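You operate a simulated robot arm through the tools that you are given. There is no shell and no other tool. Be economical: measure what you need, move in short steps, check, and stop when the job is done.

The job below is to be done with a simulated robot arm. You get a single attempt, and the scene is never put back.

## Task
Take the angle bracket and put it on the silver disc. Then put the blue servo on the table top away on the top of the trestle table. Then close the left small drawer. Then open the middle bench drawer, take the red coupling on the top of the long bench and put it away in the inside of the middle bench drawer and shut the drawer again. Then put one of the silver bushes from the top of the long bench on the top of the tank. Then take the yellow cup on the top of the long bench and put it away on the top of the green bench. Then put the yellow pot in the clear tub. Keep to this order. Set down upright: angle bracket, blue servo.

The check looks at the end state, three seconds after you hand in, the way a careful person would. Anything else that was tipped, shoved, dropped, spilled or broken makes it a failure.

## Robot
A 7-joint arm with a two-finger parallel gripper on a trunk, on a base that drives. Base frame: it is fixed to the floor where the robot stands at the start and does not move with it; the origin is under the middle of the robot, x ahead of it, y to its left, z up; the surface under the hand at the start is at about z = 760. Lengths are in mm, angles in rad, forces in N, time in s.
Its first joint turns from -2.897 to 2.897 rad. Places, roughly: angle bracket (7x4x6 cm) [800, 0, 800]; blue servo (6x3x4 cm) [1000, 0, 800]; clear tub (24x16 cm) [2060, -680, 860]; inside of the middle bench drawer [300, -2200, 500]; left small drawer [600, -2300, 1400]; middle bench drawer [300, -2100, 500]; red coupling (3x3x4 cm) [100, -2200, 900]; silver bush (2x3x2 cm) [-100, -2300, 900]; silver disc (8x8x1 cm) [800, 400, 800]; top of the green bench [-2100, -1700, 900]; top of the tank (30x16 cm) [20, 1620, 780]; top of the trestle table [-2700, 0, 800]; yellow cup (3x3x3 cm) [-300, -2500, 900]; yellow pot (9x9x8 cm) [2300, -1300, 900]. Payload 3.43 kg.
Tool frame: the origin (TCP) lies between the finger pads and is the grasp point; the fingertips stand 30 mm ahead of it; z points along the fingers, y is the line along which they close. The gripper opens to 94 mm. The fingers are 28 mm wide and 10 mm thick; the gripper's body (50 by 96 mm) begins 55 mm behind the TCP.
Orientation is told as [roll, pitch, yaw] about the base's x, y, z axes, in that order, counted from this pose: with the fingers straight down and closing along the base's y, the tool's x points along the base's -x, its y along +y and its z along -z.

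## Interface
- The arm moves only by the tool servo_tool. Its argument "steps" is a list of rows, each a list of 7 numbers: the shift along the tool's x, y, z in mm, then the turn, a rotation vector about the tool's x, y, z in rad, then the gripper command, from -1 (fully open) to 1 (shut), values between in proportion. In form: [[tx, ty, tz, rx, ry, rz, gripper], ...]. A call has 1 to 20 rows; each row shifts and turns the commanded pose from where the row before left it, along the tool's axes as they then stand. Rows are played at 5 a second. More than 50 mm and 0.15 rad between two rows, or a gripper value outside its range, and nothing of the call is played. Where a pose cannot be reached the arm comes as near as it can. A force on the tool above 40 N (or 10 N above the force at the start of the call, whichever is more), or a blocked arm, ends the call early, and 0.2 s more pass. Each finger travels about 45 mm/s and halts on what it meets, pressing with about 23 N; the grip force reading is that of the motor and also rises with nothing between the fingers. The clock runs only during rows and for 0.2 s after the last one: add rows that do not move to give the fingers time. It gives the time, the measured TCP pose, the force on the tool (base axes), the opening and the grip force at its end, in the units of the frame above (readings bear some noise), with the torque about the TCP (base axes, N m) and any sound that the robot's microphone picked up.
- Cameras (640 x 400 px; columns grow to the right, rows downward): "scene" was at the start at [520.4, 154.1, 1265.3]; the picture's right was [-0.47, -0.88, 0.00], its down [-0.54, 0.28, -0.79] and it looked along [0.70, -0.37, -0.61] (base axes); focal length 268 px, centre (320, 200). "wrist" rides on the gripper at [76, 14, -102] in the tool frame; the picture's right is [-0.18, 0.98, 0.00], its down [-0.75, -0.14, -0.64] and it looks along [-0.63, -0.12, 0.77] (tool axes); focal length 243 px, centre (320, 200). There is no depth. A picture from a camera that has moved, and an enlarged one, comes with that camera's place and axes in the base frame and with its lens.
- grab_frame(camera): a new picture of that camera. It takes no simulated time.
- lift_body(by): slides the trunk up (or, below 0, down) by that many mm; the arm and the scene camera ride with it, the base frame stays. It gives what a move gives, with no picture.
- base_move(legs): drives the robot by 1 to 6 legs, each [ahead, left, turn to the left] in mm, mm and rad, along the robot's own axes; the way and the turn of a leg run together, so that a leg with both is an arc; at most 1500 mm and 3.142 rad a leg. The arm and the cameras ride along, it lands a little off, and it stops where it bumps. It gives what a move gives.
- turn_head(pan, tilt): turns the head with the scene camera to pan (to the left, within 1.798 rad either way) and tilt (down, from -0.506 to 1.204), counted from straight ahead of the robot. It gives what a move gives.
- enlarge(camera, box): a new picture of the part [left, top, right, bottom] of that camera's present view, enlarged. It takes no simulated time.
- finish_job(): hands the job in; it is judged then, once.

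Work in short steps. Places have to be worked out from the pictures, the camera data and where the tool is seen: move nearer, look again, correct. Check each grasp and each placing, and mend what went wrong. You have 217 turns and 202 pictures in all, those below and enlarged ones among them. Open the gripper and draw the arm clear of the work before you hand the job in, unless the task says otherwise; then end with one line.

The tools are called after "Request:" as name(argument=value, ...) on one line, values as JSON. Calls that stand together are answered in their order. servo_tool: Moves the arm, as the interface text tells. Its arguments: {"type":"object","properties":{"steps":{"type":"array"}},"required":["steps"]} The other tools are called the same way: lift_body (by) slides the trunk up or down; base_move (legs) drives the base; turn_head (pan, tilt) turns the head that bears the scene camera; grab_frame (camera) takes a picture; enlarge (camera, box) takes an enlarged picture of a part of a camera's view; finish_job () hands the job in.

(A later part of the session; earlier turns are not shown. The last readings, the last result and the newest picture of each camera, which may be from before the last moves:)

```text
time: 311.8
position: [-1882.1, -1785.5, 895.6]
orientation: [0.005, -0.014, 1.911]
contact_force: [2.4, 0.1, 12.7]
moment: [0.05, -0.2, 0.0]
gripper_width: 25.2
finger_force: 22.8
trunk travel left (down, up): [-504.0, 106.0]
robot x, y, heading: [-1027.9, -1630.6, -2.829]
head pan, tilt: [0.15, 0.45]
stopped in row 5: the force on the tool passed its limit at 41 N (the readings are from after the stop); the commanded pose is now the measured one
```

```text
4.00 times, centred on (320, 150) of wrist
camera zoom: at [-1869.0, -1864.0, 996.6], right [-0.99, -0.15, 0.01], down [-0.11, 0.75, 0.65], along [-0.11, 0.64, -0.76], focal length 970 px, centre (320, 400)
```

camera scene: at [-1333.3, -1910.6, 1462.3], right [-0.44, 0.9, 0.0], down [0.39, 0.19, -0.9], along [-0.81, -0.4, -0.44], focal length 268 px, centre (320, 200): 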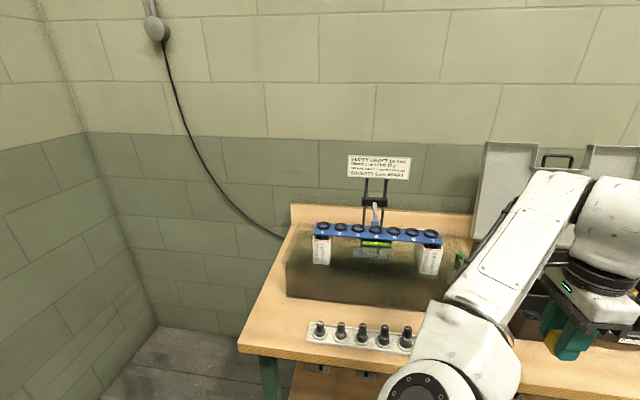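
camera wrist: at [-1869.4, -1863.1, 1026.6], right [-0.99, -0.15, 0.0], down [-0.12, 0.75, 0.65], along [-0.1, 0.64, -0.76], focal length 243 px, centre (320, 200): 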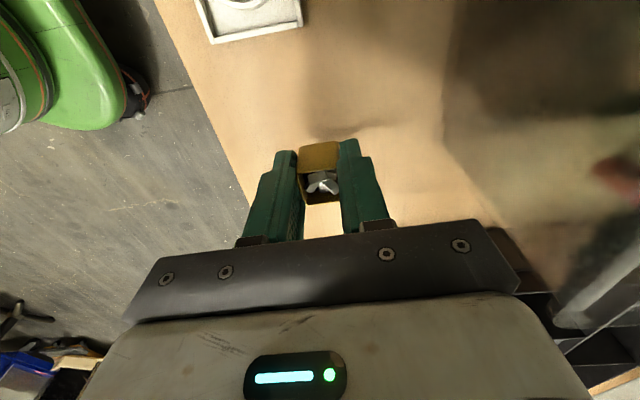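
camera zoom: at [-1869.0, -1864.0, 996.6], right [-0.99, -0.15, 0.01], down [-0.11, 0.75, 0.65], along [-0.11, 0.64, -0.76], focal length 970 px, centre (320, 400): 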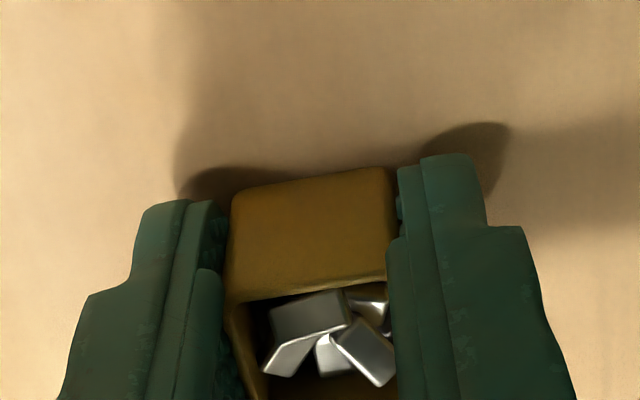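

Contact reached at z≈895.6. Release gently and rise.

Request:
servo_tool(steps=[[0, 0, -0.5, 0, 0, 0, 0.7], [0, 0, 0, 0, 0, 0, 0.4], [0, 0, 0, 0, 0, 0, 0.1], [0, 0, 0, 0, 0, 0, 0], [0, 0, -15, 0, 0, 0, 0], [0, 0, -35, 0, 0, 0, 0], [0, 0, -45, 0, 0, 0, 0], [0, 0, -50, 0, 0, 0, 0], [0, 0, -50, 0, 0, 0, 0], [0, 0, 0, 0, 0, 0, 0]])

Request:
grab_frame(camera="wrist")

```text
time: 314.0
position: [-1881.9, -1788.0, 1087.9]
orientation: [0.002, -0.013, 1.914]
contact_force: [-1.0, 0.1, -0.8]
moment: [-0.01, 0.0, -0.01]
gripper_width: 46.9
finger_force: 0.1
trunk travel left (down, up): [-504.0, 106.0]
robot x, y, heading: [-1032.4, -1627.1, -2.833]
head pan, tilt: [0.15, 0.45]
```

```text
68 pictures are left
camera wrist: at [-1867.8, -1865.8, 1190.2], right [-0.99, -0.15, 0.0], down [-0.11, 0.75, 0.65], along [-0.1, 0.64, -0.76], focal length 243 px, centre (320, 200)
```

wrist: 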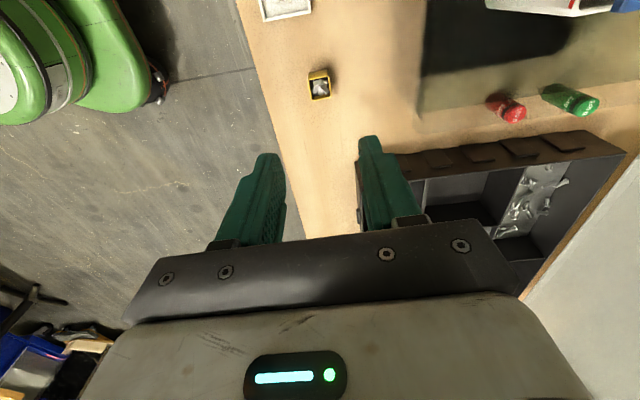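

The cup stands on the green bench with its contents. Last: the yellow pot. Back off, turn around via the open side, and drive toward the far grey bench.

Request:
base_move(legs=[[-600, 0, 0], [0, 0, -3.115], [1150, 0, 0]])

Request:
turn_head(pan=-0.2, tilt=0.3)

Request:
grab_frame(camera="scene")

```text
time: 330.2
position: [1489.4, -896.2, 1087.9]
orientation: [0.002, -0.012, -1.21]
contact_force: [0.5, -0.4, 0.6]
moment: [0.01, 0.02, -0.01]
gripper_width: 47.0
finger_force: 0.1
trunk travel left (down, up): [-504.0, 106.0]
robot x, y, heading: [639.2, -1076.5, 0.332]
head pan, tilt: [0.15, 0.45]
```

```text
time: 331.0
position: [1489.4, -897.0, 1087.6]
orientation: [0.004, -0.011, -1.21]
contact_force: [0.4, -0.8, 0.1]
moment: [0.01, -0.01, 0.01]
gripper_width: 46.8
finger_force: 0.1
trunk travel left (down, up): [-504.0, 106.0]
robot x, y, heading: [637.1, -1071.3, 0.332]
head pan, tilt: [-0.201, 0.3]
```

```text
67 pictures are left
camera scene: at [1088.4, -732.1, 1476.2], right [0.13, -0.99, 0.0], down [-0.29, -0.04, -0.96], along [0.95, 0.12, -0.3], focal length 268 px, centre (320, 200)
```

scene: 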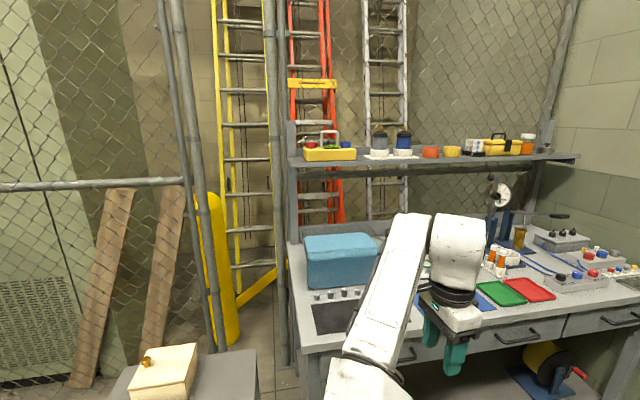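

Request:
enlarge(camera="scene", box=[280, 200, 480, 325])

Request:
enlarge(camera="scene", box=[440, 200, 640, 325])

```text
3.20 times, centred on (380, 262) of scene
camera zoom: at [1088.4, -732.1, 1476.2], right [0.13, -0.99, 0.0], down [-0.29, -0.04, -0.96], along [0.95, 0.12, -0.3], focal length 859 px, centre (128, 0)
```

zoom: 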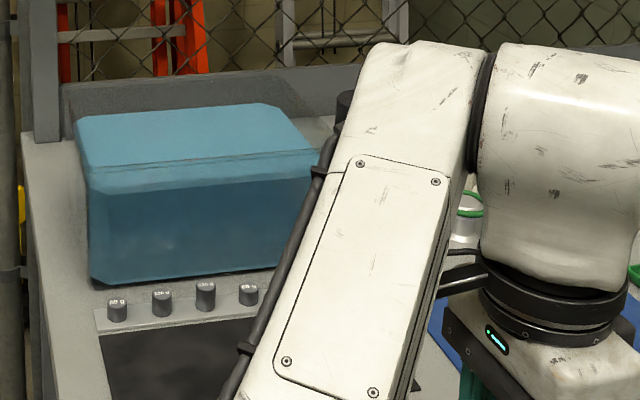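

```text
3.20 times, centred on (540, 262) of scene
camera zoom: at [1088.4, -732.1, 1476.2], right [0.13, -0.99, 0.0], down [-0.29, -0.04, -0.96], along [0.95, 0.12, -0.3], focal length 859 px, centre (-384, 0)
```

zoom: 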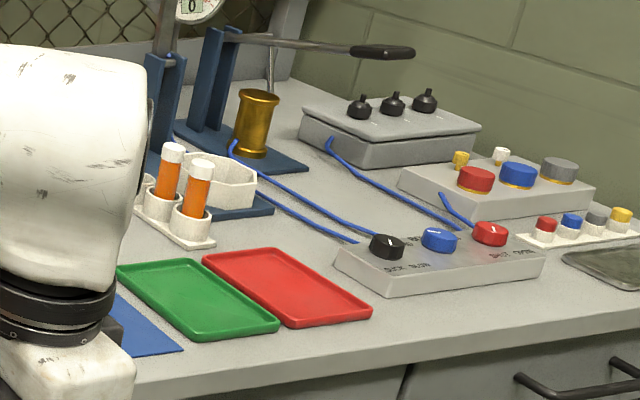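

The pot is hidden behind my arm. Shift right and ahead for a better look at pot, tub and the shelf above.

Request:
base_move(legs=[[0, -433, 0], [200, 0, 0]])

Request:
turn_head(pan=0.05, tilt=0.45)

Request:
grab_frame(camera="scene")

Request:
grab_frame(camera="wrist")

```text
time: 334.8
position: [1815.9, -1236.5, 1087.3]
orientation: [0.002, -0.012, -1.208]
contact_force: [0.1, -0.7, 0.6]
moment: [0.03, -0.01, 0.0]
gripper_width: 46.8
finger_force: 0.0
trunk travel left (down, up): [-504.0, 106.0]
robot x, y, heading: [968.2, -1413.0, 0.339]
head pan, tilt: [-0.201, 0.3]
```

```text
time: 335.6
position: [1815.9, -1236.0, 1088.4]
orientation: [0.005, -0.011, -1.208]
contact_force: [0.5, 0.7, 0.4]
moment: [0.02, 0.0, 0.02]
gripper_width: 47.1
finger_force: 0.1
trunk travel left (down, up): [-504.0, 106.0]
robot x, y, heading: [967.2, -1414.0, 0.335]
head pan, tilt: [0.051, 0.45]
```

```text
64 pictures are left
camera scene: at [1407.2, -1050.7, 1462.3], right [0.37, -0.93, 0.0], down [-0.4, -0.16, -0.9], along [0.84, 0.34, -0.44], focal length 268 px, centre (320, 200)
```

scene: 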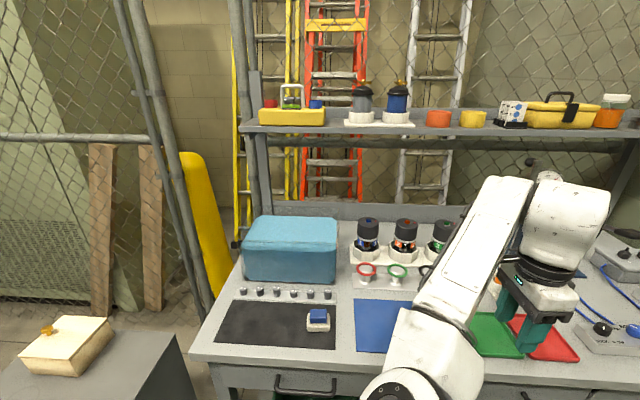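

```text
63 pictures are left
camera wrist: at [1802.4, -1159.8, 1189.8], right [0.98, 0.18, 0.01], down [0.13, -0.75, 0.65], along [0.12, -0.64, -0.76], focal length 243 px, centre (320, 200)
```

wrist: 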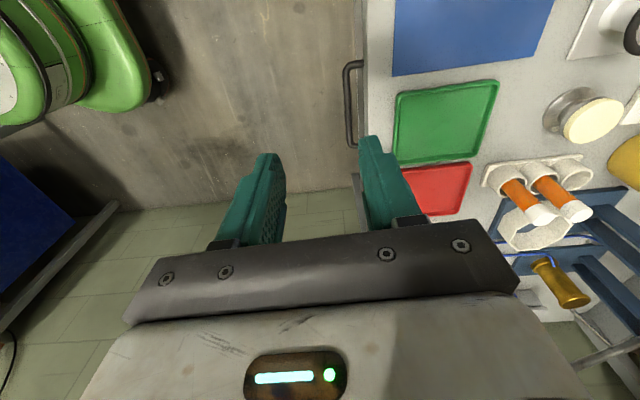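

Request:
enlarge(camera="scene", box=[230, 190, 390, 290])

```text
4.00 times, centred on (310, 240) of scene
camera zoom: at [1407.2, -1050.7, 1462.3], right [0.37, -0.93, 0.0], down [-0.4, -0.16, -0.9], along [0.84, 0.34, -0.44], focal length 1074 px, centre (360, 40)
```

zoom: 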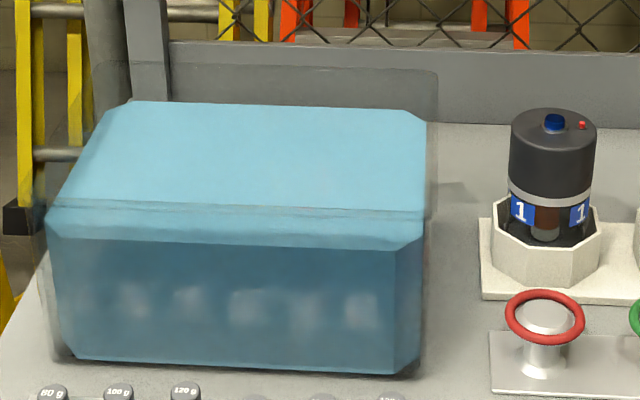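

The tub is clear with blue water inside; the pot seems to be the mustard-yellow item behind the orange tubes. Drive ahead 250 mm and look again.

Request:
base_move(legs=[[250, 0, 0]])

Request:
turn_head(pan=-0.35, tilt=0.5)

Request:
grab_frame(camera="wrist")

Request:
grab_frame(camera="scene")

```text
time: 337.4
position: [2052.9, -1145.2, 1088.9]
orientation: [0.004, -0.013, -1.197]
contact_force: [0.0, 0.4, -0.5]
moment: [0.01, -0.03, -0.01]
gripper_width: 47.2
finger_force: 0.0
trunk travel left (down, up): [-504.0, 106.0]
robot x, y, heading: [1201.8, -1331.6, 0.345]
head pan, tilt: [0.051, 0.45]
```

```text
time: 338.3
position: [2052.3, -1144.4, 1088.2]
orientation: [0.005, -0.011, -1.197]
contact_force: [0.0, -0.1, 0.7]
moment: [0.0, -0.01, 0.02]
gripper_width: 46.9
finger_force: 0.1
trunk travel left (down, up): [-504.0, 106.0]
robot x, y, heading: [1205.0, -1332.4, 0.343]
head pan, tilt: [-0.351, 0.499]
```

```text
61 pictures are left
camera wrist: at [2038.5, -1068.6, 1189.8], right [0.98, 0.19, 0.01], down [0.14, -0.75, 0.65], along [0.13, -0.64, -0.76], focal length 243 px, centre (320, 200)
```

wrist: 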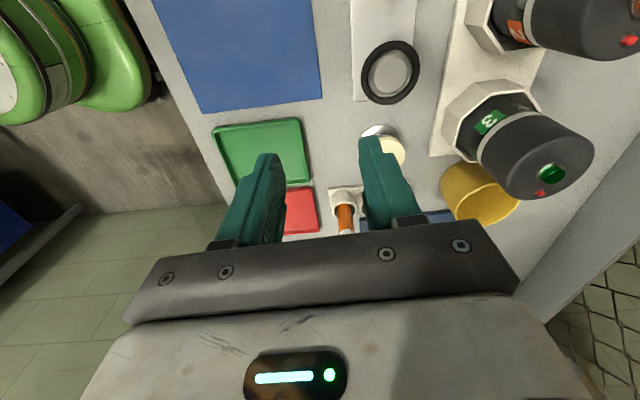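

```text
60 pictures are left
camera scene: at [1648.3, -998.9, 1457.8], right [-0.01, -1.0, 0.0], down [-0.48, 0.0, -0.88], along [0.88, -0.01, -0.48], focal length 268 px, centre (320, 200)
```

scene: 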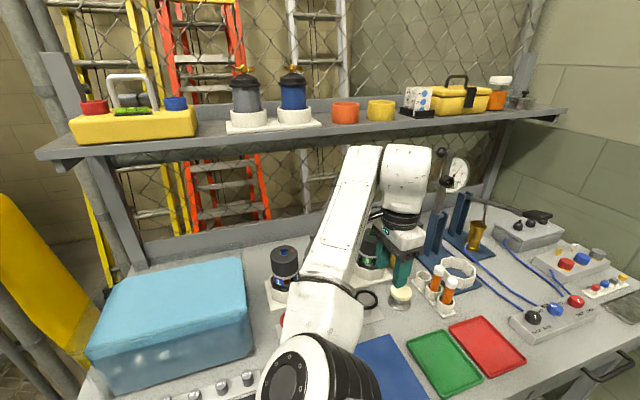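

Request:
enlarge(camera="wrist", box=[380, 90, 604, 230])

Request:
enlarge(camera="scene", box=[352, 190, 512, 290])

```text
2.86 times, centred on (492, 160) of wrist
camera zoom: at [2038.5, -1068.6, 1189.8], right [0.98, 0.19, 0.01], down [0.14, -0.75, 0.65], along [0.13, -0.64, -0.76], focal length 693 px, centre (-171, 314)
```

zoom: 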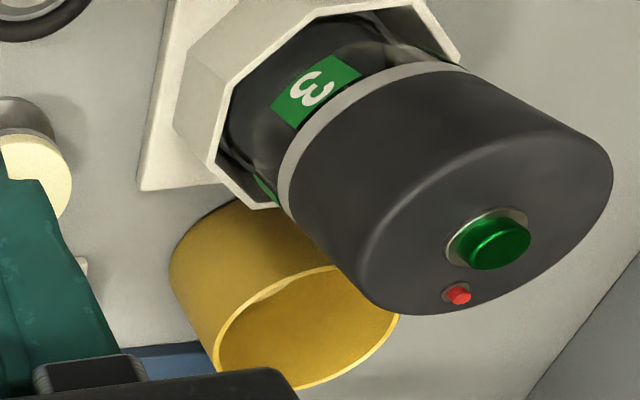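

```text
4.00 times, centred on (432, 240) of scene
camera zoom: at [1648.3, -998.9, 1457.8], right [-0.01, -1.0, 0.0], down [-0.48, 0.0, -0.88], along [0.88, -0.01, -0.48], focal length 1074 px, centre (-128, 40)
```

zoom: 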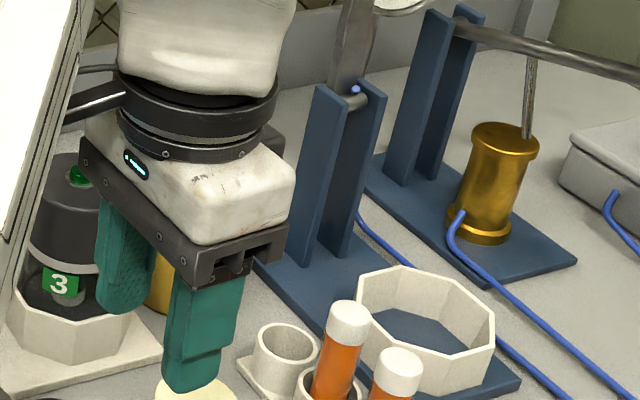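

The pot is an open cylinder (rim z≈938) centred ≈ [2313, -1246], between unit 3 and the blue stand. I'll grip its near-right wall (one finger inside), so turn the hand to yaw ≈ -0.275 and drive 210 mm ahead.

Request:
servo_tool(steps=[[0, 0, 0, 0, 0, -0.1317, 0.0], [0, 0, 0, 0, 0, -0.1317, 0.0], [0, 0, 0, 0, 0, -0.1317, 0.0], [0, 0, 0, 0, 0, -0.1317, 0.0], [0, 0, 0, 0, 0, -0.1317, 0.0], [0, 0, 0, 0, 0, -0.1317, 0.0], [0, 0, 0, 0, 0, -0.1317, 0.0], [0, 0, 0, 0, 0, 0, 0]])

Request:
base_move(legs=[[150, -120, 0]])

Request:
grab_frame(camera="wrist")

Request:
grab_frame(camera="scene")

```text
time: 340.1
position: [2052.0, -1143.5, 1087.2]
orientation: [-0.008, -0.01, -0.273]
contact_force: [0.1, -0.4, 0.5]
moment: [0.0, 0.03, 0.02]
gripper_width: 47.0
finger_force: 0.1
trunk travel left (down, up): [-504.0, 106.0]
robot x, y, heading: [1206.1, -1329.1, 0.342]
head pan, tilt: [-0.351, 0.499]
```

```text
time: 341.6
position: [2235.2, -1210.8, 1087.4]
orientation: [-0.009, -0.011, -0.277]
contact_force: [-0.2, -0.2, 0.8]
moment: [0.01, 0.0, 0.0]
gripper_width: 47.0
finger_force: 0.0
trunk travel left (down, up): [-504.0, 106.0]
robot x, y, heading: [1387.6, -1393.9, 0.341]
head pan, tilt: [-0.351, 0.499]
```

```text
57 pictures are left
camera wrist: at [2165.0, -1176.2, 1189.8], right [0.45, 0.89, -0.01], down [0.68, -0.34, 0.65], along [0.58, -0.29, -0.76], focal length 243 px, centre (320, 200)
```

wrist: 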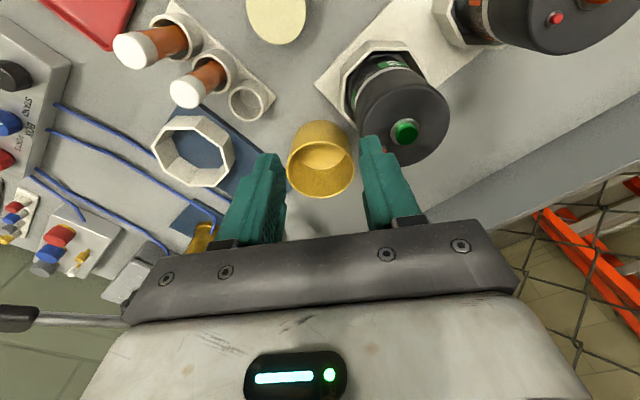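

```text
56 pictures are left
camera scene: at [1830.4, -1063.9, 1457.8], right [-0.01, -1.0, 0.0], down [-0.48, 0.01, -0.88], along [0.88, -0.01, -0.48], focal length 268 px, centre (320, 200)
```

scene: 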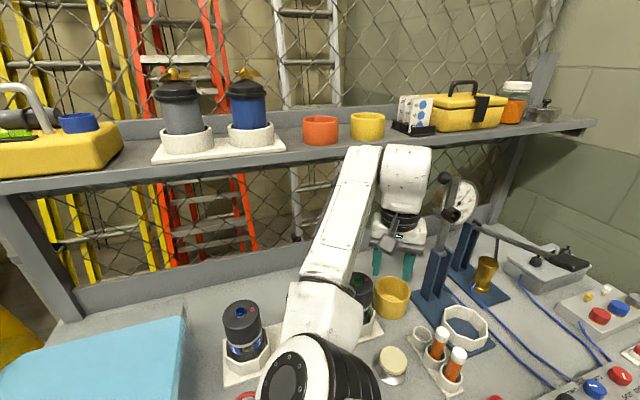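

Pot centre confirmed ≈ [2313, -1250]. Close in 60 mm with the base, then position over the near-right wall at [2301, -1291].

Request:
base_move(legs=[[60, 0, 0]])

Request:
servo_tool(steps=[[-12.3, -31.3, 0, 0, 0, 0, 0.1], [-12.3, -31.3, 0, 0, 0, 0, 0.1], [-12.2, -31.2, 0, 0, 0, 0, 0.1], [0, 0, 35, 0, 0, 0, 0.1], [0, 0, 0, 0, 0, 0, 0.1], [0, 0, 0, 0, 0, 0, 0.1]])

Request:
grab_frame(camera="wrist")

Request:
grab_frame(camera="scene")

```text
time: 342.7
position: [2283.0, -1193.0, 1087.2]
orientation: [-0.008, -0.012, -0.284]
contact_force: [0.0, 1.1, -0.5]
moment: [0.02, 0.01, 0.03]
gripper_width: 47.0
finger_force: 0.1
trunk travel left (down, up): [-504.0, 106.0]
robot x, y, heading: [1438.3, -1372.0, 0.34]
head pan, tilt: [-0.351, 0.499]
stopped in leg 1: the robot was blocked; the commanded pose is now the measured one
```

```text
time: 344.1
position: [2293.9, -1293.4, 1051.0]
orientation: [-0.006, -0.009, -0.283]
contact_force: [-0.6, 0.5, 0.2]
moment: [-0.02, -0.04, 0.02]
gripper_width: 42.3
finger_force: 0.1
trunk travel left (down, up): [-504.0, 106.0]
robot x, y, heading: [1436.6, -1374.0, 0.347]
head pan, tilt: [-0.351, 0.499]
```

```text
55 pictures are left
camera wrist: at [2224.2, -1258.0, 1153.3], right [0.45, 0.89, -0.01], down [0.68, -0.34, 0.65], along [0.58, -0.3, -0.76], focal length 243 px, centre (320, 200)
```

wrist: 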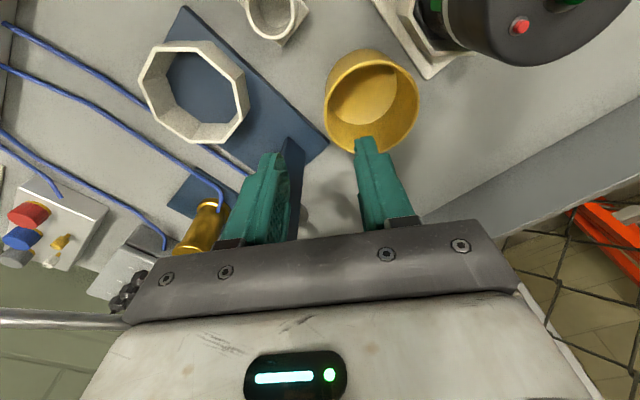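

```text
54 pictures are left
camera scene: at [1882.6, -1044.3, 1457.8], right [-0.01, -1.0, 0.0], down [-0.48, 0.0, -0.88], along [0.88, -0.01, -0.48], focal length 268 px, centre (320, 200)
```

scene: 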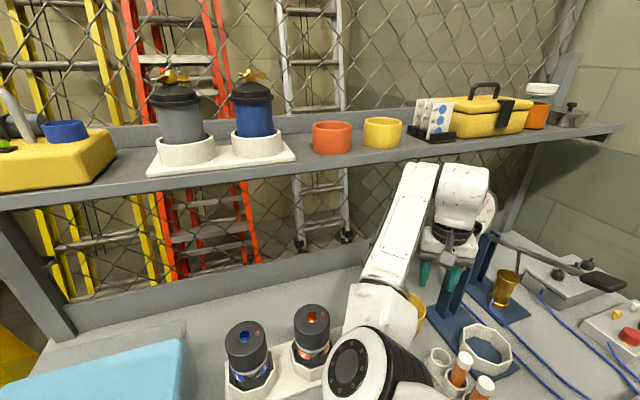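

Pot wall lies midway between the fingers. (The base touched the bench front; readings are calm.) Descend partway and check.

Request:
servo_tool(steps=[[-3, 0, 30, 0, 0, 0, 0.1], [0, 0, 30, 0, 0, 0, 0.1], [0, 0, 10, 0, 0, 0, 0.1], [0, 0, 0, 0, 0, 0, 0.1], [0, 0, 0, 0, 0, 0, 0.1]])

Request:
grab_frame(camera="wrist")

Request:
enlarge(camera="scene", box=[360, 150, 560, 275])

```text
time: 345.3
position: [2295.8, -1293.9, 981.6]
orientation: [-0.007, -0.009, -0.284]
contact_force: [0.0, -0.4, 0.1]
moment: [0.01, -0.02, -0.01]
gripper_width: 42.1
finger_force: 0.1
trunk travel left (down, up): [-504.0, 106.0]
robot x, y, heading: [1435.3, -1376.6, 0.345]
head pan, tilt: [-0.351, 0.499]
```

```text
53 pictures are left
camera wrist: at [2226.9, -1258.6, 1083.4], right [0.45, 0.89, -0.01], down [0.68, -0.34, 0.65], along [0.58, -0.3, -0.76], focal length 243 px, centre (320, 200)
```

wrist: 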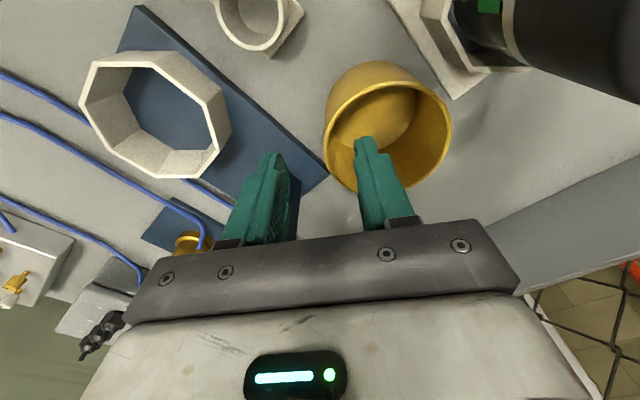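

```text
3.20 times, centred on (460, 212) of scene
camera zoom: at [1882.6, -1044.3, 1457.8], right [-0.01, -1.0, 0.0], down [-0.48, 0.0, -0.88], along [0.88, -0.01, -0.48], focal length 859 px, centre (-128, 160)
```

zoom: 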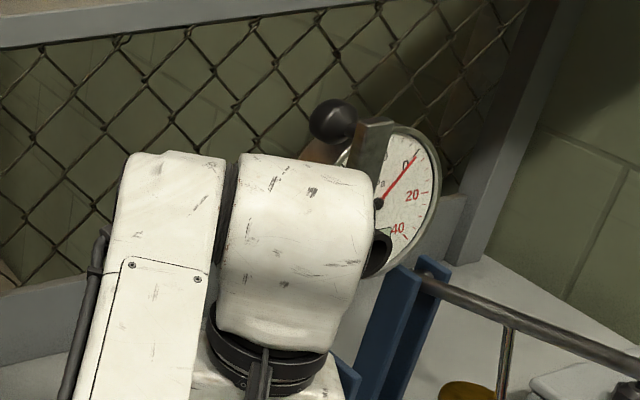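

Geometry looks good: inner finger over the pot interior, outer one outside. Descend to z≈942 and close.

Request:
servo_tool(steps=[[0, 0, 15, 0, 0, 0, 0.1], [0, 0, 15, 0, 0, 0, 0.1], [0, 0, 9, 0, 0, 0, 0.1], [0, 0, 0, 0, 0, 0, 0.1], [0, 0, 0, 0, 0, 0, 0.4], [0, 0, 0, 0, 0, 0, 0.7], [0, 0, 0, 0, 0, 0, 1], [0, 0, 0, 0, 0, 0, 1], [0, 0, 0, 0, 0, 0, 1]])

Request:
grab_frame(camera="wrist")

```text
time: 347.3
position: [2296.5, -1295.5, 943.6]
orientation: [-0.007, -0.012, -0.284]
contact_force: [-1.3, -0.8, 5.0]
moment: [0.42, -0.04, 0.05]
gripper_width: 8.2
finger_force: 23.5
trunk travel left (down, up): [-504.0, 106.0]
robot x, y, heading: [1438.5, -1374.3, 0.341]
head pan, tilt: [-0.351, 0.499]
```

```text
51 pictures are left
camera wrist: at [2226.9, -1259.6, 1045.3], right [0.45, 0.89, -0.01], down [0.68, -0.34, 0.65], along [0.58, -0.3, -0.76], focal length 243 px, centre (320, 200)
```

wrist: 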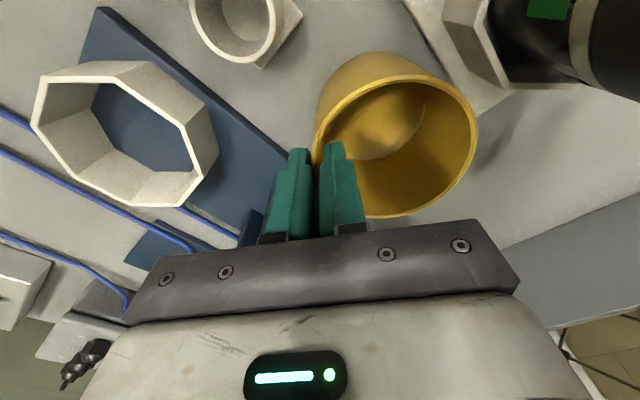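

Wall gripped (8.2 mm). Lift slowly and check that the pot holds and stays level.

Request:
servo_tool(steps=[[0, 0, -8, 0, 0, 0, 1], [0, 0, -12, 0, 0, 0, 1], [0, 0, -20, 0, 0, 0, 1], [0, 0, 0, 0, 0, 0, 1]])

Request:
grab_frame(camera="wrist")

```text
time: 348.3
position: [2295.4, -1296.1, 982.9]
orientation: [-0.007, -0.009, -0.286]
contact_force: [0.5, 0.2, -1.0]
moment: [-0.05, -0.03, 0.01]
gripper_width: 8.1
finger_force: 23.3
trunk travel left (down, up): [-504.0, 106.0]
robot x, y, heading: [1434.1, -1378.1, 0.343]
head pan, tilt: [-0.351, 0.499]
```

```text
50 pictures are left
camera wrist: at [2226.8, -1260.9, 1085.6], right [0.45, 0.89, -0.01], down [0.68, -0.34, 0.65], along [0.58, -0.3, -0.76], focal length 243 px, centre (320, 200)
```

wrist: 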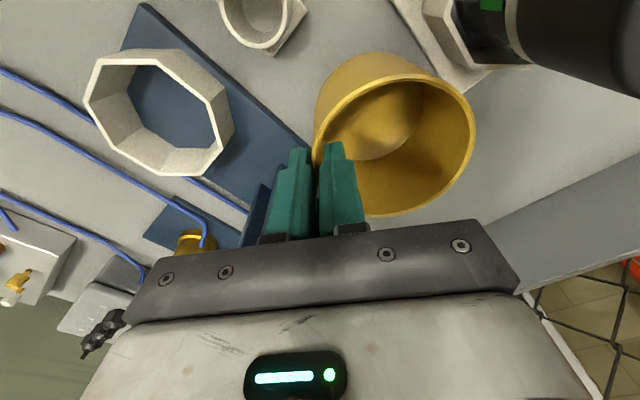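

Pot is held level. Raise it well above everything (servo + trunk), back off 150 mm, then shift left 325 mm.

Request:
servo_tool(steps=[[0, 0, -30, 0, 0, 0, 1], [0, 0, -30, 0, 0, 0, 1], [0, 0, -30, 0, 0, 0, 1], [0, 0, -30, 0, 0, 0, 1], [0, 0, -30, 0, 0, 0, 1], [0, 0, -30, 0, 0, 0, 1], [0, 0, 0, 0, 0, 0, 1]])

Request:
lift_body(by=40)

Request:
base_move(legs=[[-150, 0, 0], [0, 325, 0]])

Request:
grab_frame(camera="wrist")

Request:
grab_frame(camera="scene")

```text
time: 349.9
position: [2295.6, -1293.3, 1163.1]
orientation: [-0.008, -0.011, -0.285]
contact_force: [-0.2, 0.3, -0.8]
moment: [-0.03, -0.03, 0.03]
gripper_width: 8.1
finger_force: 23.0
trunk travel left (down, up): [-504.0, 106.0]
robot x, y, heading: [1438.6, -1376.4, 0.341]
head pan, tilt: [-0.351, 0.499]
```

```text
time: 350.7
position: [2294.5, -1294.0, 1201.9]
orientation: [-0.007, -0.01, -0.286]
contact_force: [0.0, -0.5, -1.0]
moment: [-0.03, 0.04, -0.01]
gripper_width: 7.7
finger_force: 22.8
trunk travel left (down, up): [-544.0, 66.0]
robot x, y, heading: [1439.0, -1374.4, 0.342]
head pan, tilt: [-0.351, 0.499]
```

```text
time: 353.8
position: [2046.1, -1036.5, 1202.6]
orientation: [-0.008, -0.012, -0.285]
contact_force: [-0.1, -0.4, -1.9]
moment: [-0.04, -0.01, 0.0]
gripper_width: 7.8
finger_force: 23.2
trunk travel left (down, up): [-544.0, 66.0]
robot x, y, heading: [1187.5, -1120.7, 0.338]
head pan, tilt: [-0.351, 0.499]
```

```text
49 pictures are left
camera wrist: at [1977.9, -1000.9, 1304.6], right [0.45, 0.89, -0.01], down [0.68, -0.34, 0.65], along [0.58, -0.3, -0.76], focal length 243 px, centre (320, 200)
```

wrist: 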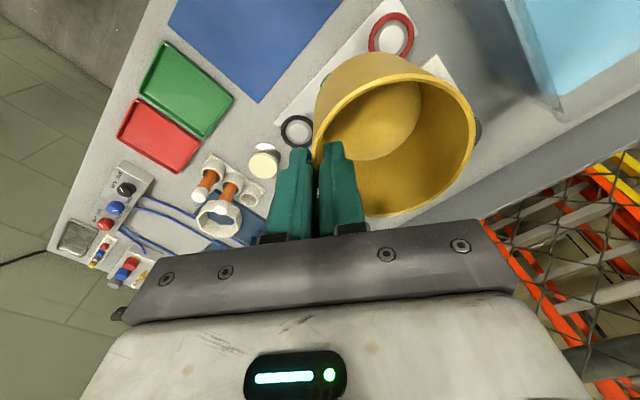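

```text
48 pictures are left
camera scene: at [1635.3, -786.0, 1497.8], right [-0.01, -1.0, 0.0], down [-0.48, 0.01, -0.88], along [0.88, -0.01, -0.48], focal length 268 px, centre (320, 200)
```

scene: 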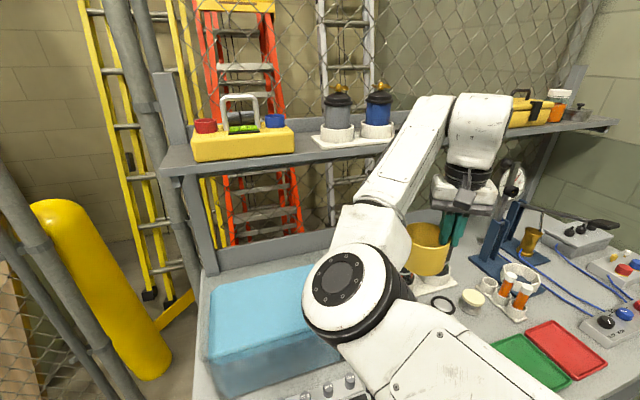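

Rotate the hand square to the bench and move the arm left 286 mm, keeping height.

Request:
servo_tool(steps=[[0, 0, 0, 0, 0, -0.123, 1], [0, 0, 0, 0, 0, -0.123, 1], [0, 0, 0, 0, 0, -0.123, 1], [0, 0, 0, 0, 0, -0.123, 1], [0, 0, 0, 0, 0, -0.123, 1], [0, 41, 0, 0, 0, 0, 1], [0, 41, 0, 0, 0, 0, 1], [0, 41, 0, 0, 0, 0, 1], [0, 41, 0, 0, 0, 0, 1], [0, 41, 0, 0, 0, 0, 1], [0, 41, 0, 0, 0, 0, 1], [0, 40, 0, 0, 0, 0, 1], [0, 0, 0, 0, 0, 0, 1]])

Request:
grab_frame(camera="wrist")

Request:
grab_frame(camera="scene")

```text
time: 356.6
position: [1956.2, -767.3, 1202.0]
orientation: [-0.011, -0.006, 0.328]
contact_force: [0.5, 0.6, -0.9]
moment: [-0.07, -0.03, -0.01]
gripper_width: 7.9
finger_force: 22.8
trunk travel left (down, up): [-544.0, 66.0]
robot x, y, heading: [1186.7, -1118.7, 0.342]
head pan, tilt: [-0.351, 0.499]
```

```text
47 pictures are left
camera wrist: at [1879.6, -778.0, 1302.7], right [-0.14, 0.99, -0.01], down [0.75, 0.12, 0.65], along [0.64, 0.08, -0.76], focal length 243 px, centre (320, 200)
```

wrist: 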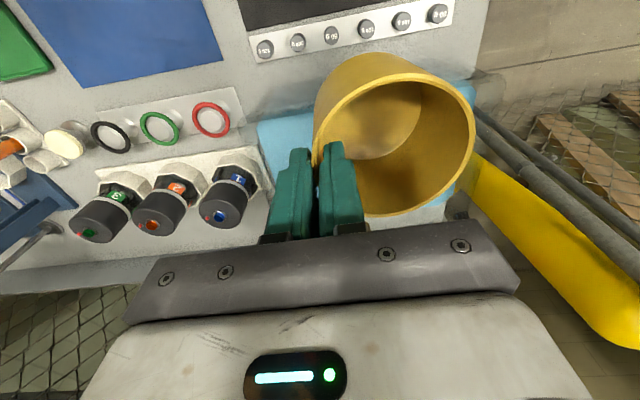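

```text
46 pictures are left
camera scene: at [1635.1, -785.7, 1497.8], right [-0.01, -1.0, 0.0], down [-0.48, 0.01, -0.88], along [0.88, -0.01, -0.48], focal length 268 px, centre (320, 200)
```

scene: 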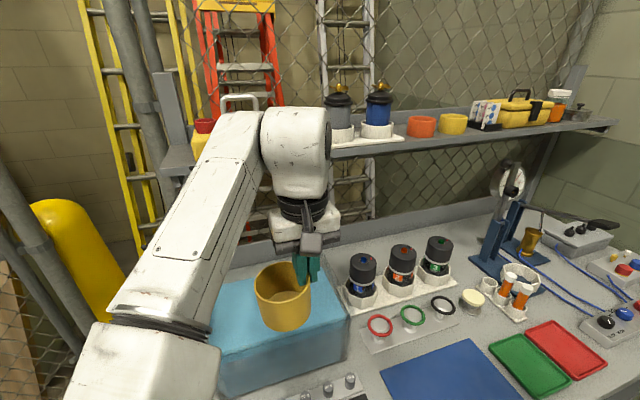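

Request:
enlarge(camera="scene", box=[190, 250, 382, 370])

Request:
enlarge(camera="wrist", box=[230, 40, 518, 220])

```text
3.33 times, centred on (286, 310) of scene
camera zoom: at [1635.1, -785.7, 1497.8], right [-0.01, -1.0, 0.0], down [-0.48, 0.01, -0.88], along [0.88, -0.01, -0.48], focal length 895 px, centre (433, -167)
```

zoom: 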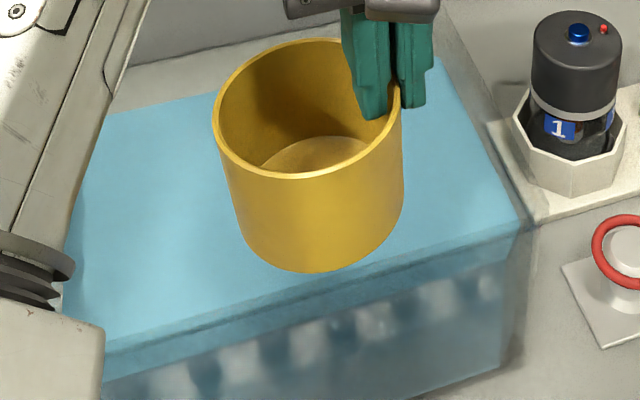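

```text
2.22 times, centred on (374, 130) of wrist
camera zoom: at [1879.6, -778.0, 1302.7], right [-0.14, 0.99, -0.01], down [0.75, 0.12, 0.65], along [0.64, 0.08, -0.76], focal length 539 px, centre (200, 356)
```

zoom: 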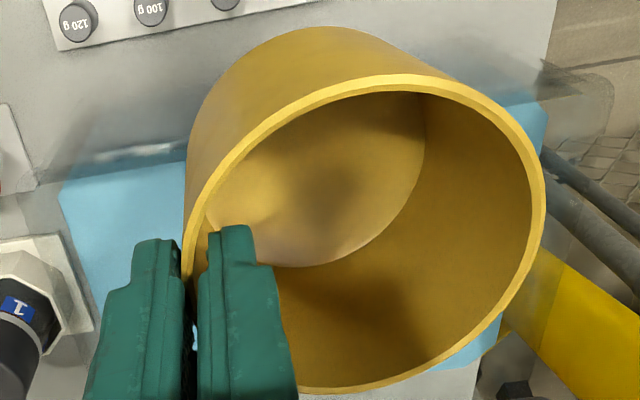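

Tub centre ≈ [2052, -693]; water surface ≈ z 1005, rim ≈ 1043. Moving 118 mm ahead centres the pot over it.

Request:
base_move(legs=[[118, 0, 0]])

Request:
grab_frame(camera="wrist")

Request:
grab_frame(camera="scene")

```text
time: 357.9
position: [2066.7, -728.7, 1200.7]
orientation: [-0.012, -0.005, 0.327]
contact_force: [-0.1, -0.9, -0.4]
moment: [-0.02, -0.01, 0.01]
gripper_width: 7.8
finger_force: 23.3
trunk travel left (down, up): [-544.0, 66.0]
robot x, y, heading: [1301.6, -1076.3, 0.345]
head pan, tilt: [-0.351, 0.499]
```

```text
43 pictures are left
camera wrist: at [1990.0, -739.5, 1302.7], right [-0.14, 0.99, -0.01], down [0.75, 0.12, 0.65], along [0.64, 0.08, -0.76], focal length 243 px, centre (320, 200)
```

wrist: 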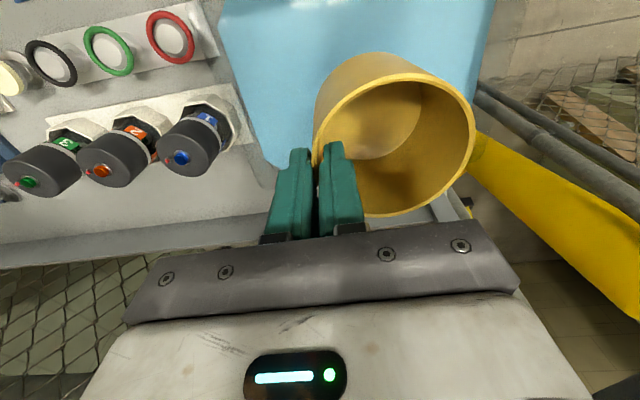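

```text
42 pictures are left
camera scene: at [1745.4, -746.9, 1497.8], right [-0.01, -1.0, 0.0], down [-0.48, 0.01, -0.88], along [0.88, -0.01, -0.48], focal length 268 px, centre (320, 200)
```

scene: 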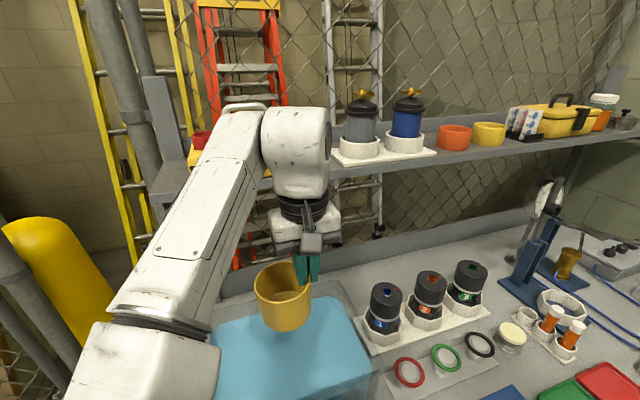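

Pot is over the tub centre. Nudge 6 mm forward and lower to just above the water.

Request:
servo_tool(steps=[[-6, 0, 25, 0, 0, 0, 1], [0, 0, 25, 0, 0, 0, 1], [0, 0, 25, 0, 0, 0, 1], [0, 0, 20, 0, 0, 0, 1], [0, 0, 0, 0, 0, 0, 1]])

Request:
grab_frame(camera="wrist")

Request:
enlarge(camera="scene", box=[200, 230, 392, 350])

```text
time: 359.1
position: [2073.5, -729.0, 1103.2]
orientation: [-0.013, -0.005, 0.328]
contact_force: [0.4, 0.3, -1.0]
moment: [-0.05, -0.02, 0.0]
gripper_width: 7.7
finger_force: 23.1
trunk travel left (down, up): [-544.0, 66.0]
robot x, y, heading: [1298.0, -1076.9, 0.337]
head pan, tilt: [-0.351, 0.499]
```

```text
41 pictures are left
camera wrist: at [1997.0, -739.7, 1205.8], right [-0.14, 0.99, -0.01], down [0.75, 0.12, 0.65], along [0.64, 0.08, -0.76], focal length 243 px, centre (320, 200)
```

wrist: 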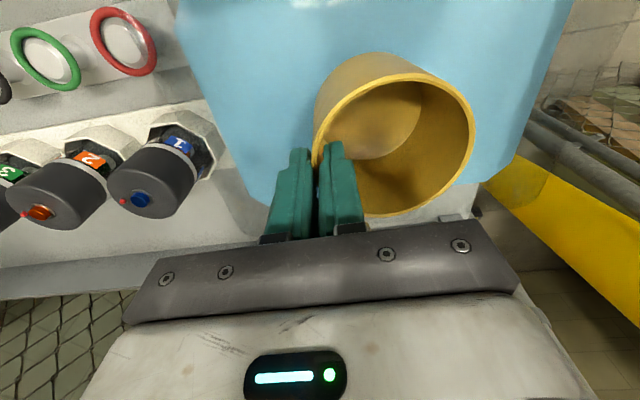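

```text
3.33 times, centred on (296, 290) of scene
camera zoom: at [1745.5, -746.8, 1497.8], right [-0.01, -1.0, 0.0], down [-0.48, 0.01, -0.88], along [0.88, -0.01, -0.48], focal length 895 px, centre (400, -100)
```

zoom: 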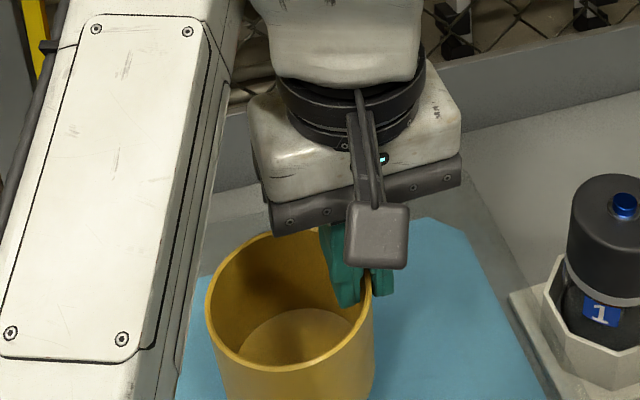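

Centred. Lower step by step into the water, watching forces.

Request:
servo_tool(steps=[[0, 0, 10, 0, 0, 0, 1], [0, 0, 10, 0, 0, 0, 1], [0, 0, 10, 0, 0, 0, 1], [0, 0, 0, 0, 0, 0, 1]])

Request:
grab_frame(camera="wrist")

```text
time: 360.1
position: [2073.3, -727.1, 1074.6]
orientation: [-0.012, -0.006, 0.329]
contact_force: [-0.1, -0.5, -1.4]
moment: [-0.02, -0.03, -0.02]
gripper_width: 7.6
finger_force: 23.2
trunk travel left (down, up): [-544.0, 66.0]
robot x, y, heading: [1302.0, -1075.9, 0.338]
head pan, tilt: [-0.351, 0.499]
```

```text
39 pictures are left
camera wrist: at [1996.6, -739.4, 1176.6], right [-0.14, 0.99, -0.01], down [0.75, 0.12, 0.65], along [0.64, 0.08, -0.76], focal length 243 px, centre (320, 200)
```

wrist: 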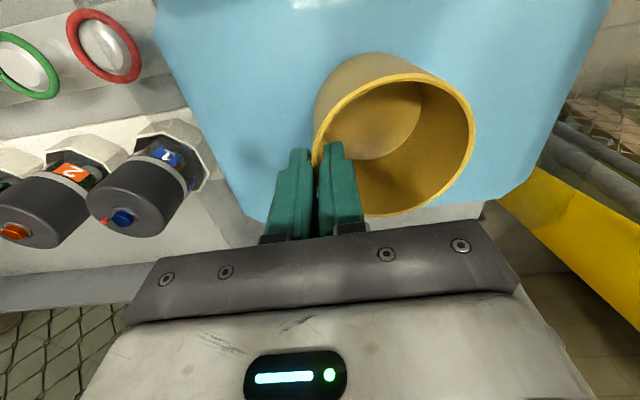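

Request:
servo_tool(steps=[[0, 0, 8, 0, 0, 0, 1], [0, 0, 8, 0, 0, 0, 1], [0, 0, 8, 0, 0, 0, 1], [0, 0, 0, 0, 0, 0, 1]])

Request:
grab_frame(camera="wrist")

```text
time: 361.1
position: [2073.5, -727.0, 1051.2]
orientation: [-0.014, -0.005, 0.33]
contact_force: [0.3, -0.6, -1.7]
moment: [0.0, 0.01, 0.0]
gripper_width: 7.5
finger_force: 23.0
trunk travel left (down, up): [-544.0, 66.0]
robot x, y, heading: [1299.2, -1079.6, 0.34]
head pan, tilt: [-0.351, 0.499]
```

```text
38 pictures are left
camera wrist: at [1996.8, -738.8, 1153.1], right [-0.14, 0.99, -0.01], down [0.75, 0.12, 0.65], along [0.64, 0.08, -0.76], focal length 243 px, centre (320, 200)
```

wrist: 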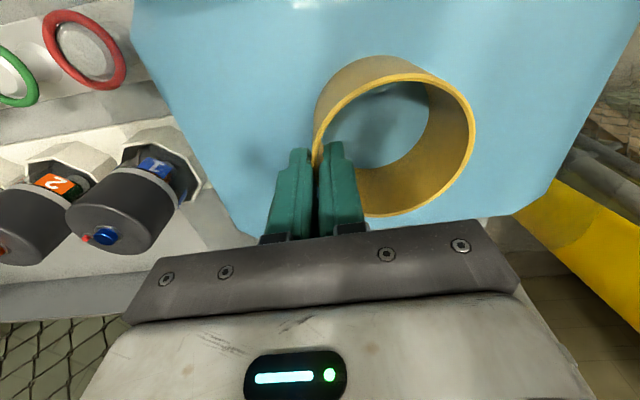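

The pot is entering the water with no resistance. Continue lowering toward the tub floor.

Request:
servo_tool(steps=[[0, 0, 10, 0, 0, 0, 1], [0, 0, 10, 0, 0, 0, 1], [0, 0, 10, 0, 0, 0, 1], [0, 0, 10, 0, 0, 0, 1], [0, 0, 0, 0, 0, 0, 1]])

Request:
grab_frame(camera="wrist")

Request:
grab_frame(camera="scene")

```text
time: 362.3
position: [2074.4, -727.8, 1011.5]
orientation: [-0.012, -0.003, 0.328]
contact_force: [0.0, 0.0, -0.3]
moment: [-0.03, -0.01, 0.0]
gripper_width: 7.4
finger_force: 22.7
trunk travel left (down, up): [-544.0, 66.0]
robot x, y, heading: [1303.4, -1075.5, 0.343]
head pan, tilt: [-0.351, 0.499]
```

```text
37 pictures are left
camera wrist: at [1998.1, -739.3, 1114.3], right [-0.14, 0.99, -0.01], down [0.75, 0.12, 0.65], along [0.64, 0.08, -0.76], focal length 243 px, centre (320, 200)
```

wrist: 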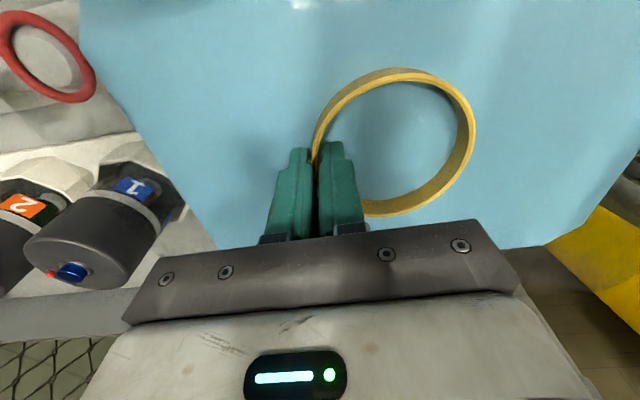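

```text
36 pictures are left
camera scene: at [1745.4, -746.8, 1497.8], right [-0.01, -1.0, 0.0], down [-0.48, 0.01, -0.88], along [0.88, -0.01, -0.48], focal length 268 px, centre (320, 200)
```

scene: 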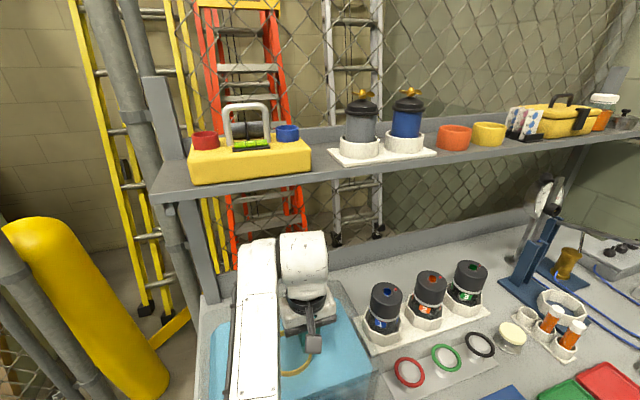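

Lower ~33 mm more, which keeps the wrist camera above the tub rim.

Request:
servo_tool(steps=[[0, 0, 8, 0, 0, 0, 1], [0, 0, 8, 0, 0, 0, 1], [0, 0, 8, 0, 0, 0, 1], [0, 0, 8, 0, 0, 0, 1], [0, 0, 0, 0, 0, 0, 1]])

Request:
enlarge(camera="scene", box=[200, 270, 392, 390])

Request:
grab_frame(camera="wrist")

```text
time: 363.5
position: [2075.0, -728.7, 979.1]
orientation: [-0.011, -0.005, 0.327]
contact_force: [0.8, 0.7, -0.5]
moment: [0.0, 0.0, -0.01]
gripper_width: 7.4
finger_force: 23.2
trunk travel left (down, up): [-544.0, 66.0]
robot x, y, heading: [1299.8, -1078.4, 0.343]
head pan, tilt: [-0.351, 0.499]
```

```text
3.33 times, centred on (296, 330) of scene
camera zoom: at [1745.4, -746.9, 1497.8], right [-0.01, -1.0, 0.0], down [-0.48, 0.01, -0.88], along [0.88, -0.01, -0.48], focal length 895 px, centre (400, -233)
```

zoom: 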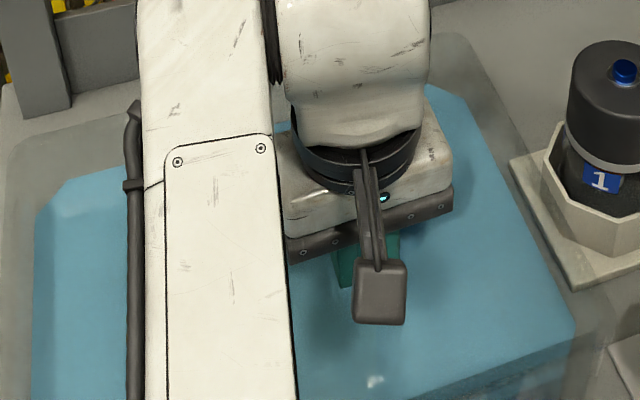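

```text
34 pictures are left
camera wrist: at [1997.7, -739.4, 1081.8], right [-0.14, 0.99, -0.01], down [0.75, 0.12, 0.65], along [0.64, 0.08, -0.76], focal length 243 px, centre (320, 200)
```

wrist: 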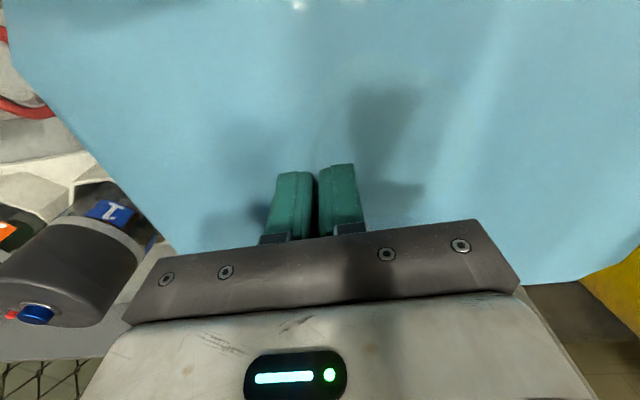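

Pot is submerged and still held (7.4 mm); bottom should be ~25 mm above the floor. Lower 10 mm more and check force.

Request:
servo_tool(steps=[[0, 0, 4, 0, 0, 0, 1], [0, 0, 3, 0, 0, 0, 1], [0, 0, 3, 0, 0, 0, 1], [0, 0, 0, 0, 0, 0, 1]])

```text
time: 364.5
position: [2074.2, -728.1, 969.7]
orientation: [-0.012, -0.003, 0.328]
contact_force: [0.3, -0.2, -0.9]
moment: [-0.03, 0.01, -0.01]
gripper_width: 7.2
finger_force: 22.7
trunk travel left (down, up): [-544.0, 66.0]
robot x, y, heading: [1299.5, -1076.2, 0.337]
head pan, tilt: [-0.351, 0.499]
```

Request:
servo_tool(steps=[[0, 0, 2, 0, 0, 0, 1], [0, 0, 2, 0, 0, 0, 1], [0, 0, 2, 0, 0, 0, 1], [0, 0, 0, 0, 0, 0, 1]])

Request:
enlarge(camera="scene", box=[200, 270, 392, 390])

```text
time: 365.5
position: [2074.3, -729.0, 963.8]
orientation: [-0.011, -0.005, 0.33]
contact_force: [-0.2, 0.2, -1.1]
moment: [-0.04, -0.01, -0.02]
gripper_width: 7.2
finger_force: 23.0
trunk travel left (down, up): [-544.0, 66.0]
robot x, y, heading: [1302.6, -1076.8, 0.34]
head pan, tilt: [-0.351, 0.499]
```

```text
3.33 times, centred on (296, 330) of scene
camera zoom: at [1745.4, -746.9, 1497.8], right [-0.01, -1.0, 0.0], down [-0.48, 0.01, -0.88], along [0.88, -0.01, -0.48], focal length 895 px, centre (400, -233)
```

zoom: 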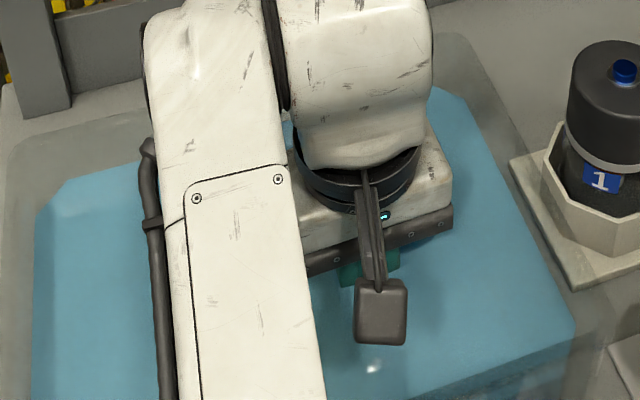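

The camera box is inside the tub's outline, so I can continue gently to floor contact.

Request:
servo_tool(steps=[[0, 0, 3, 0, 0, 0, 1], [0, 0, 3, 0, 0, 0, 1], [0, 0, 3, 0, 0, 0, 1], [0, 0, 0, 0, 0, 0, 1]])

```text
time: 366.5
position: [2074.2, -729.3, 953.5]
orientation: [-0.013, -0.004, 0.329]
contact_force: [-0.7, 0.3, -0.9]
moment: [-0.04, -0.01, 0.01]
gripper_width: 7.3
finger_force: 23.4
trunk travel left (down, up): [-544.0, 66.0]
robot x, y, heading: [1299.8, -1080.6, 0.342]
head pan, tilt: [-0.351, 0.499]
```

Request:
servo_tool(steps=[[0, 0, 2, 0, 0, 0, 1], [0, 0, 2, 0, 0, 0, 1], [0, 0, 0, 0, 0, 0, 1]])

```text
time: 367.3
position: [2074.7, -730.1, 951.1]
orientation: [-0.013, -0.004, 0.328]
contact_force: [0.9, -0.5, 5.3]
moment: [0.26, 0.03, -0.04]
gripper_width: 7.4
finger_force: 22.7
trunk travel left (down, up): [-544.0, 66.0]
robot x, y, heading: [1302.9, -1078.2, 0.339]
head pan, tilt: [-0.351, 0.499]
```

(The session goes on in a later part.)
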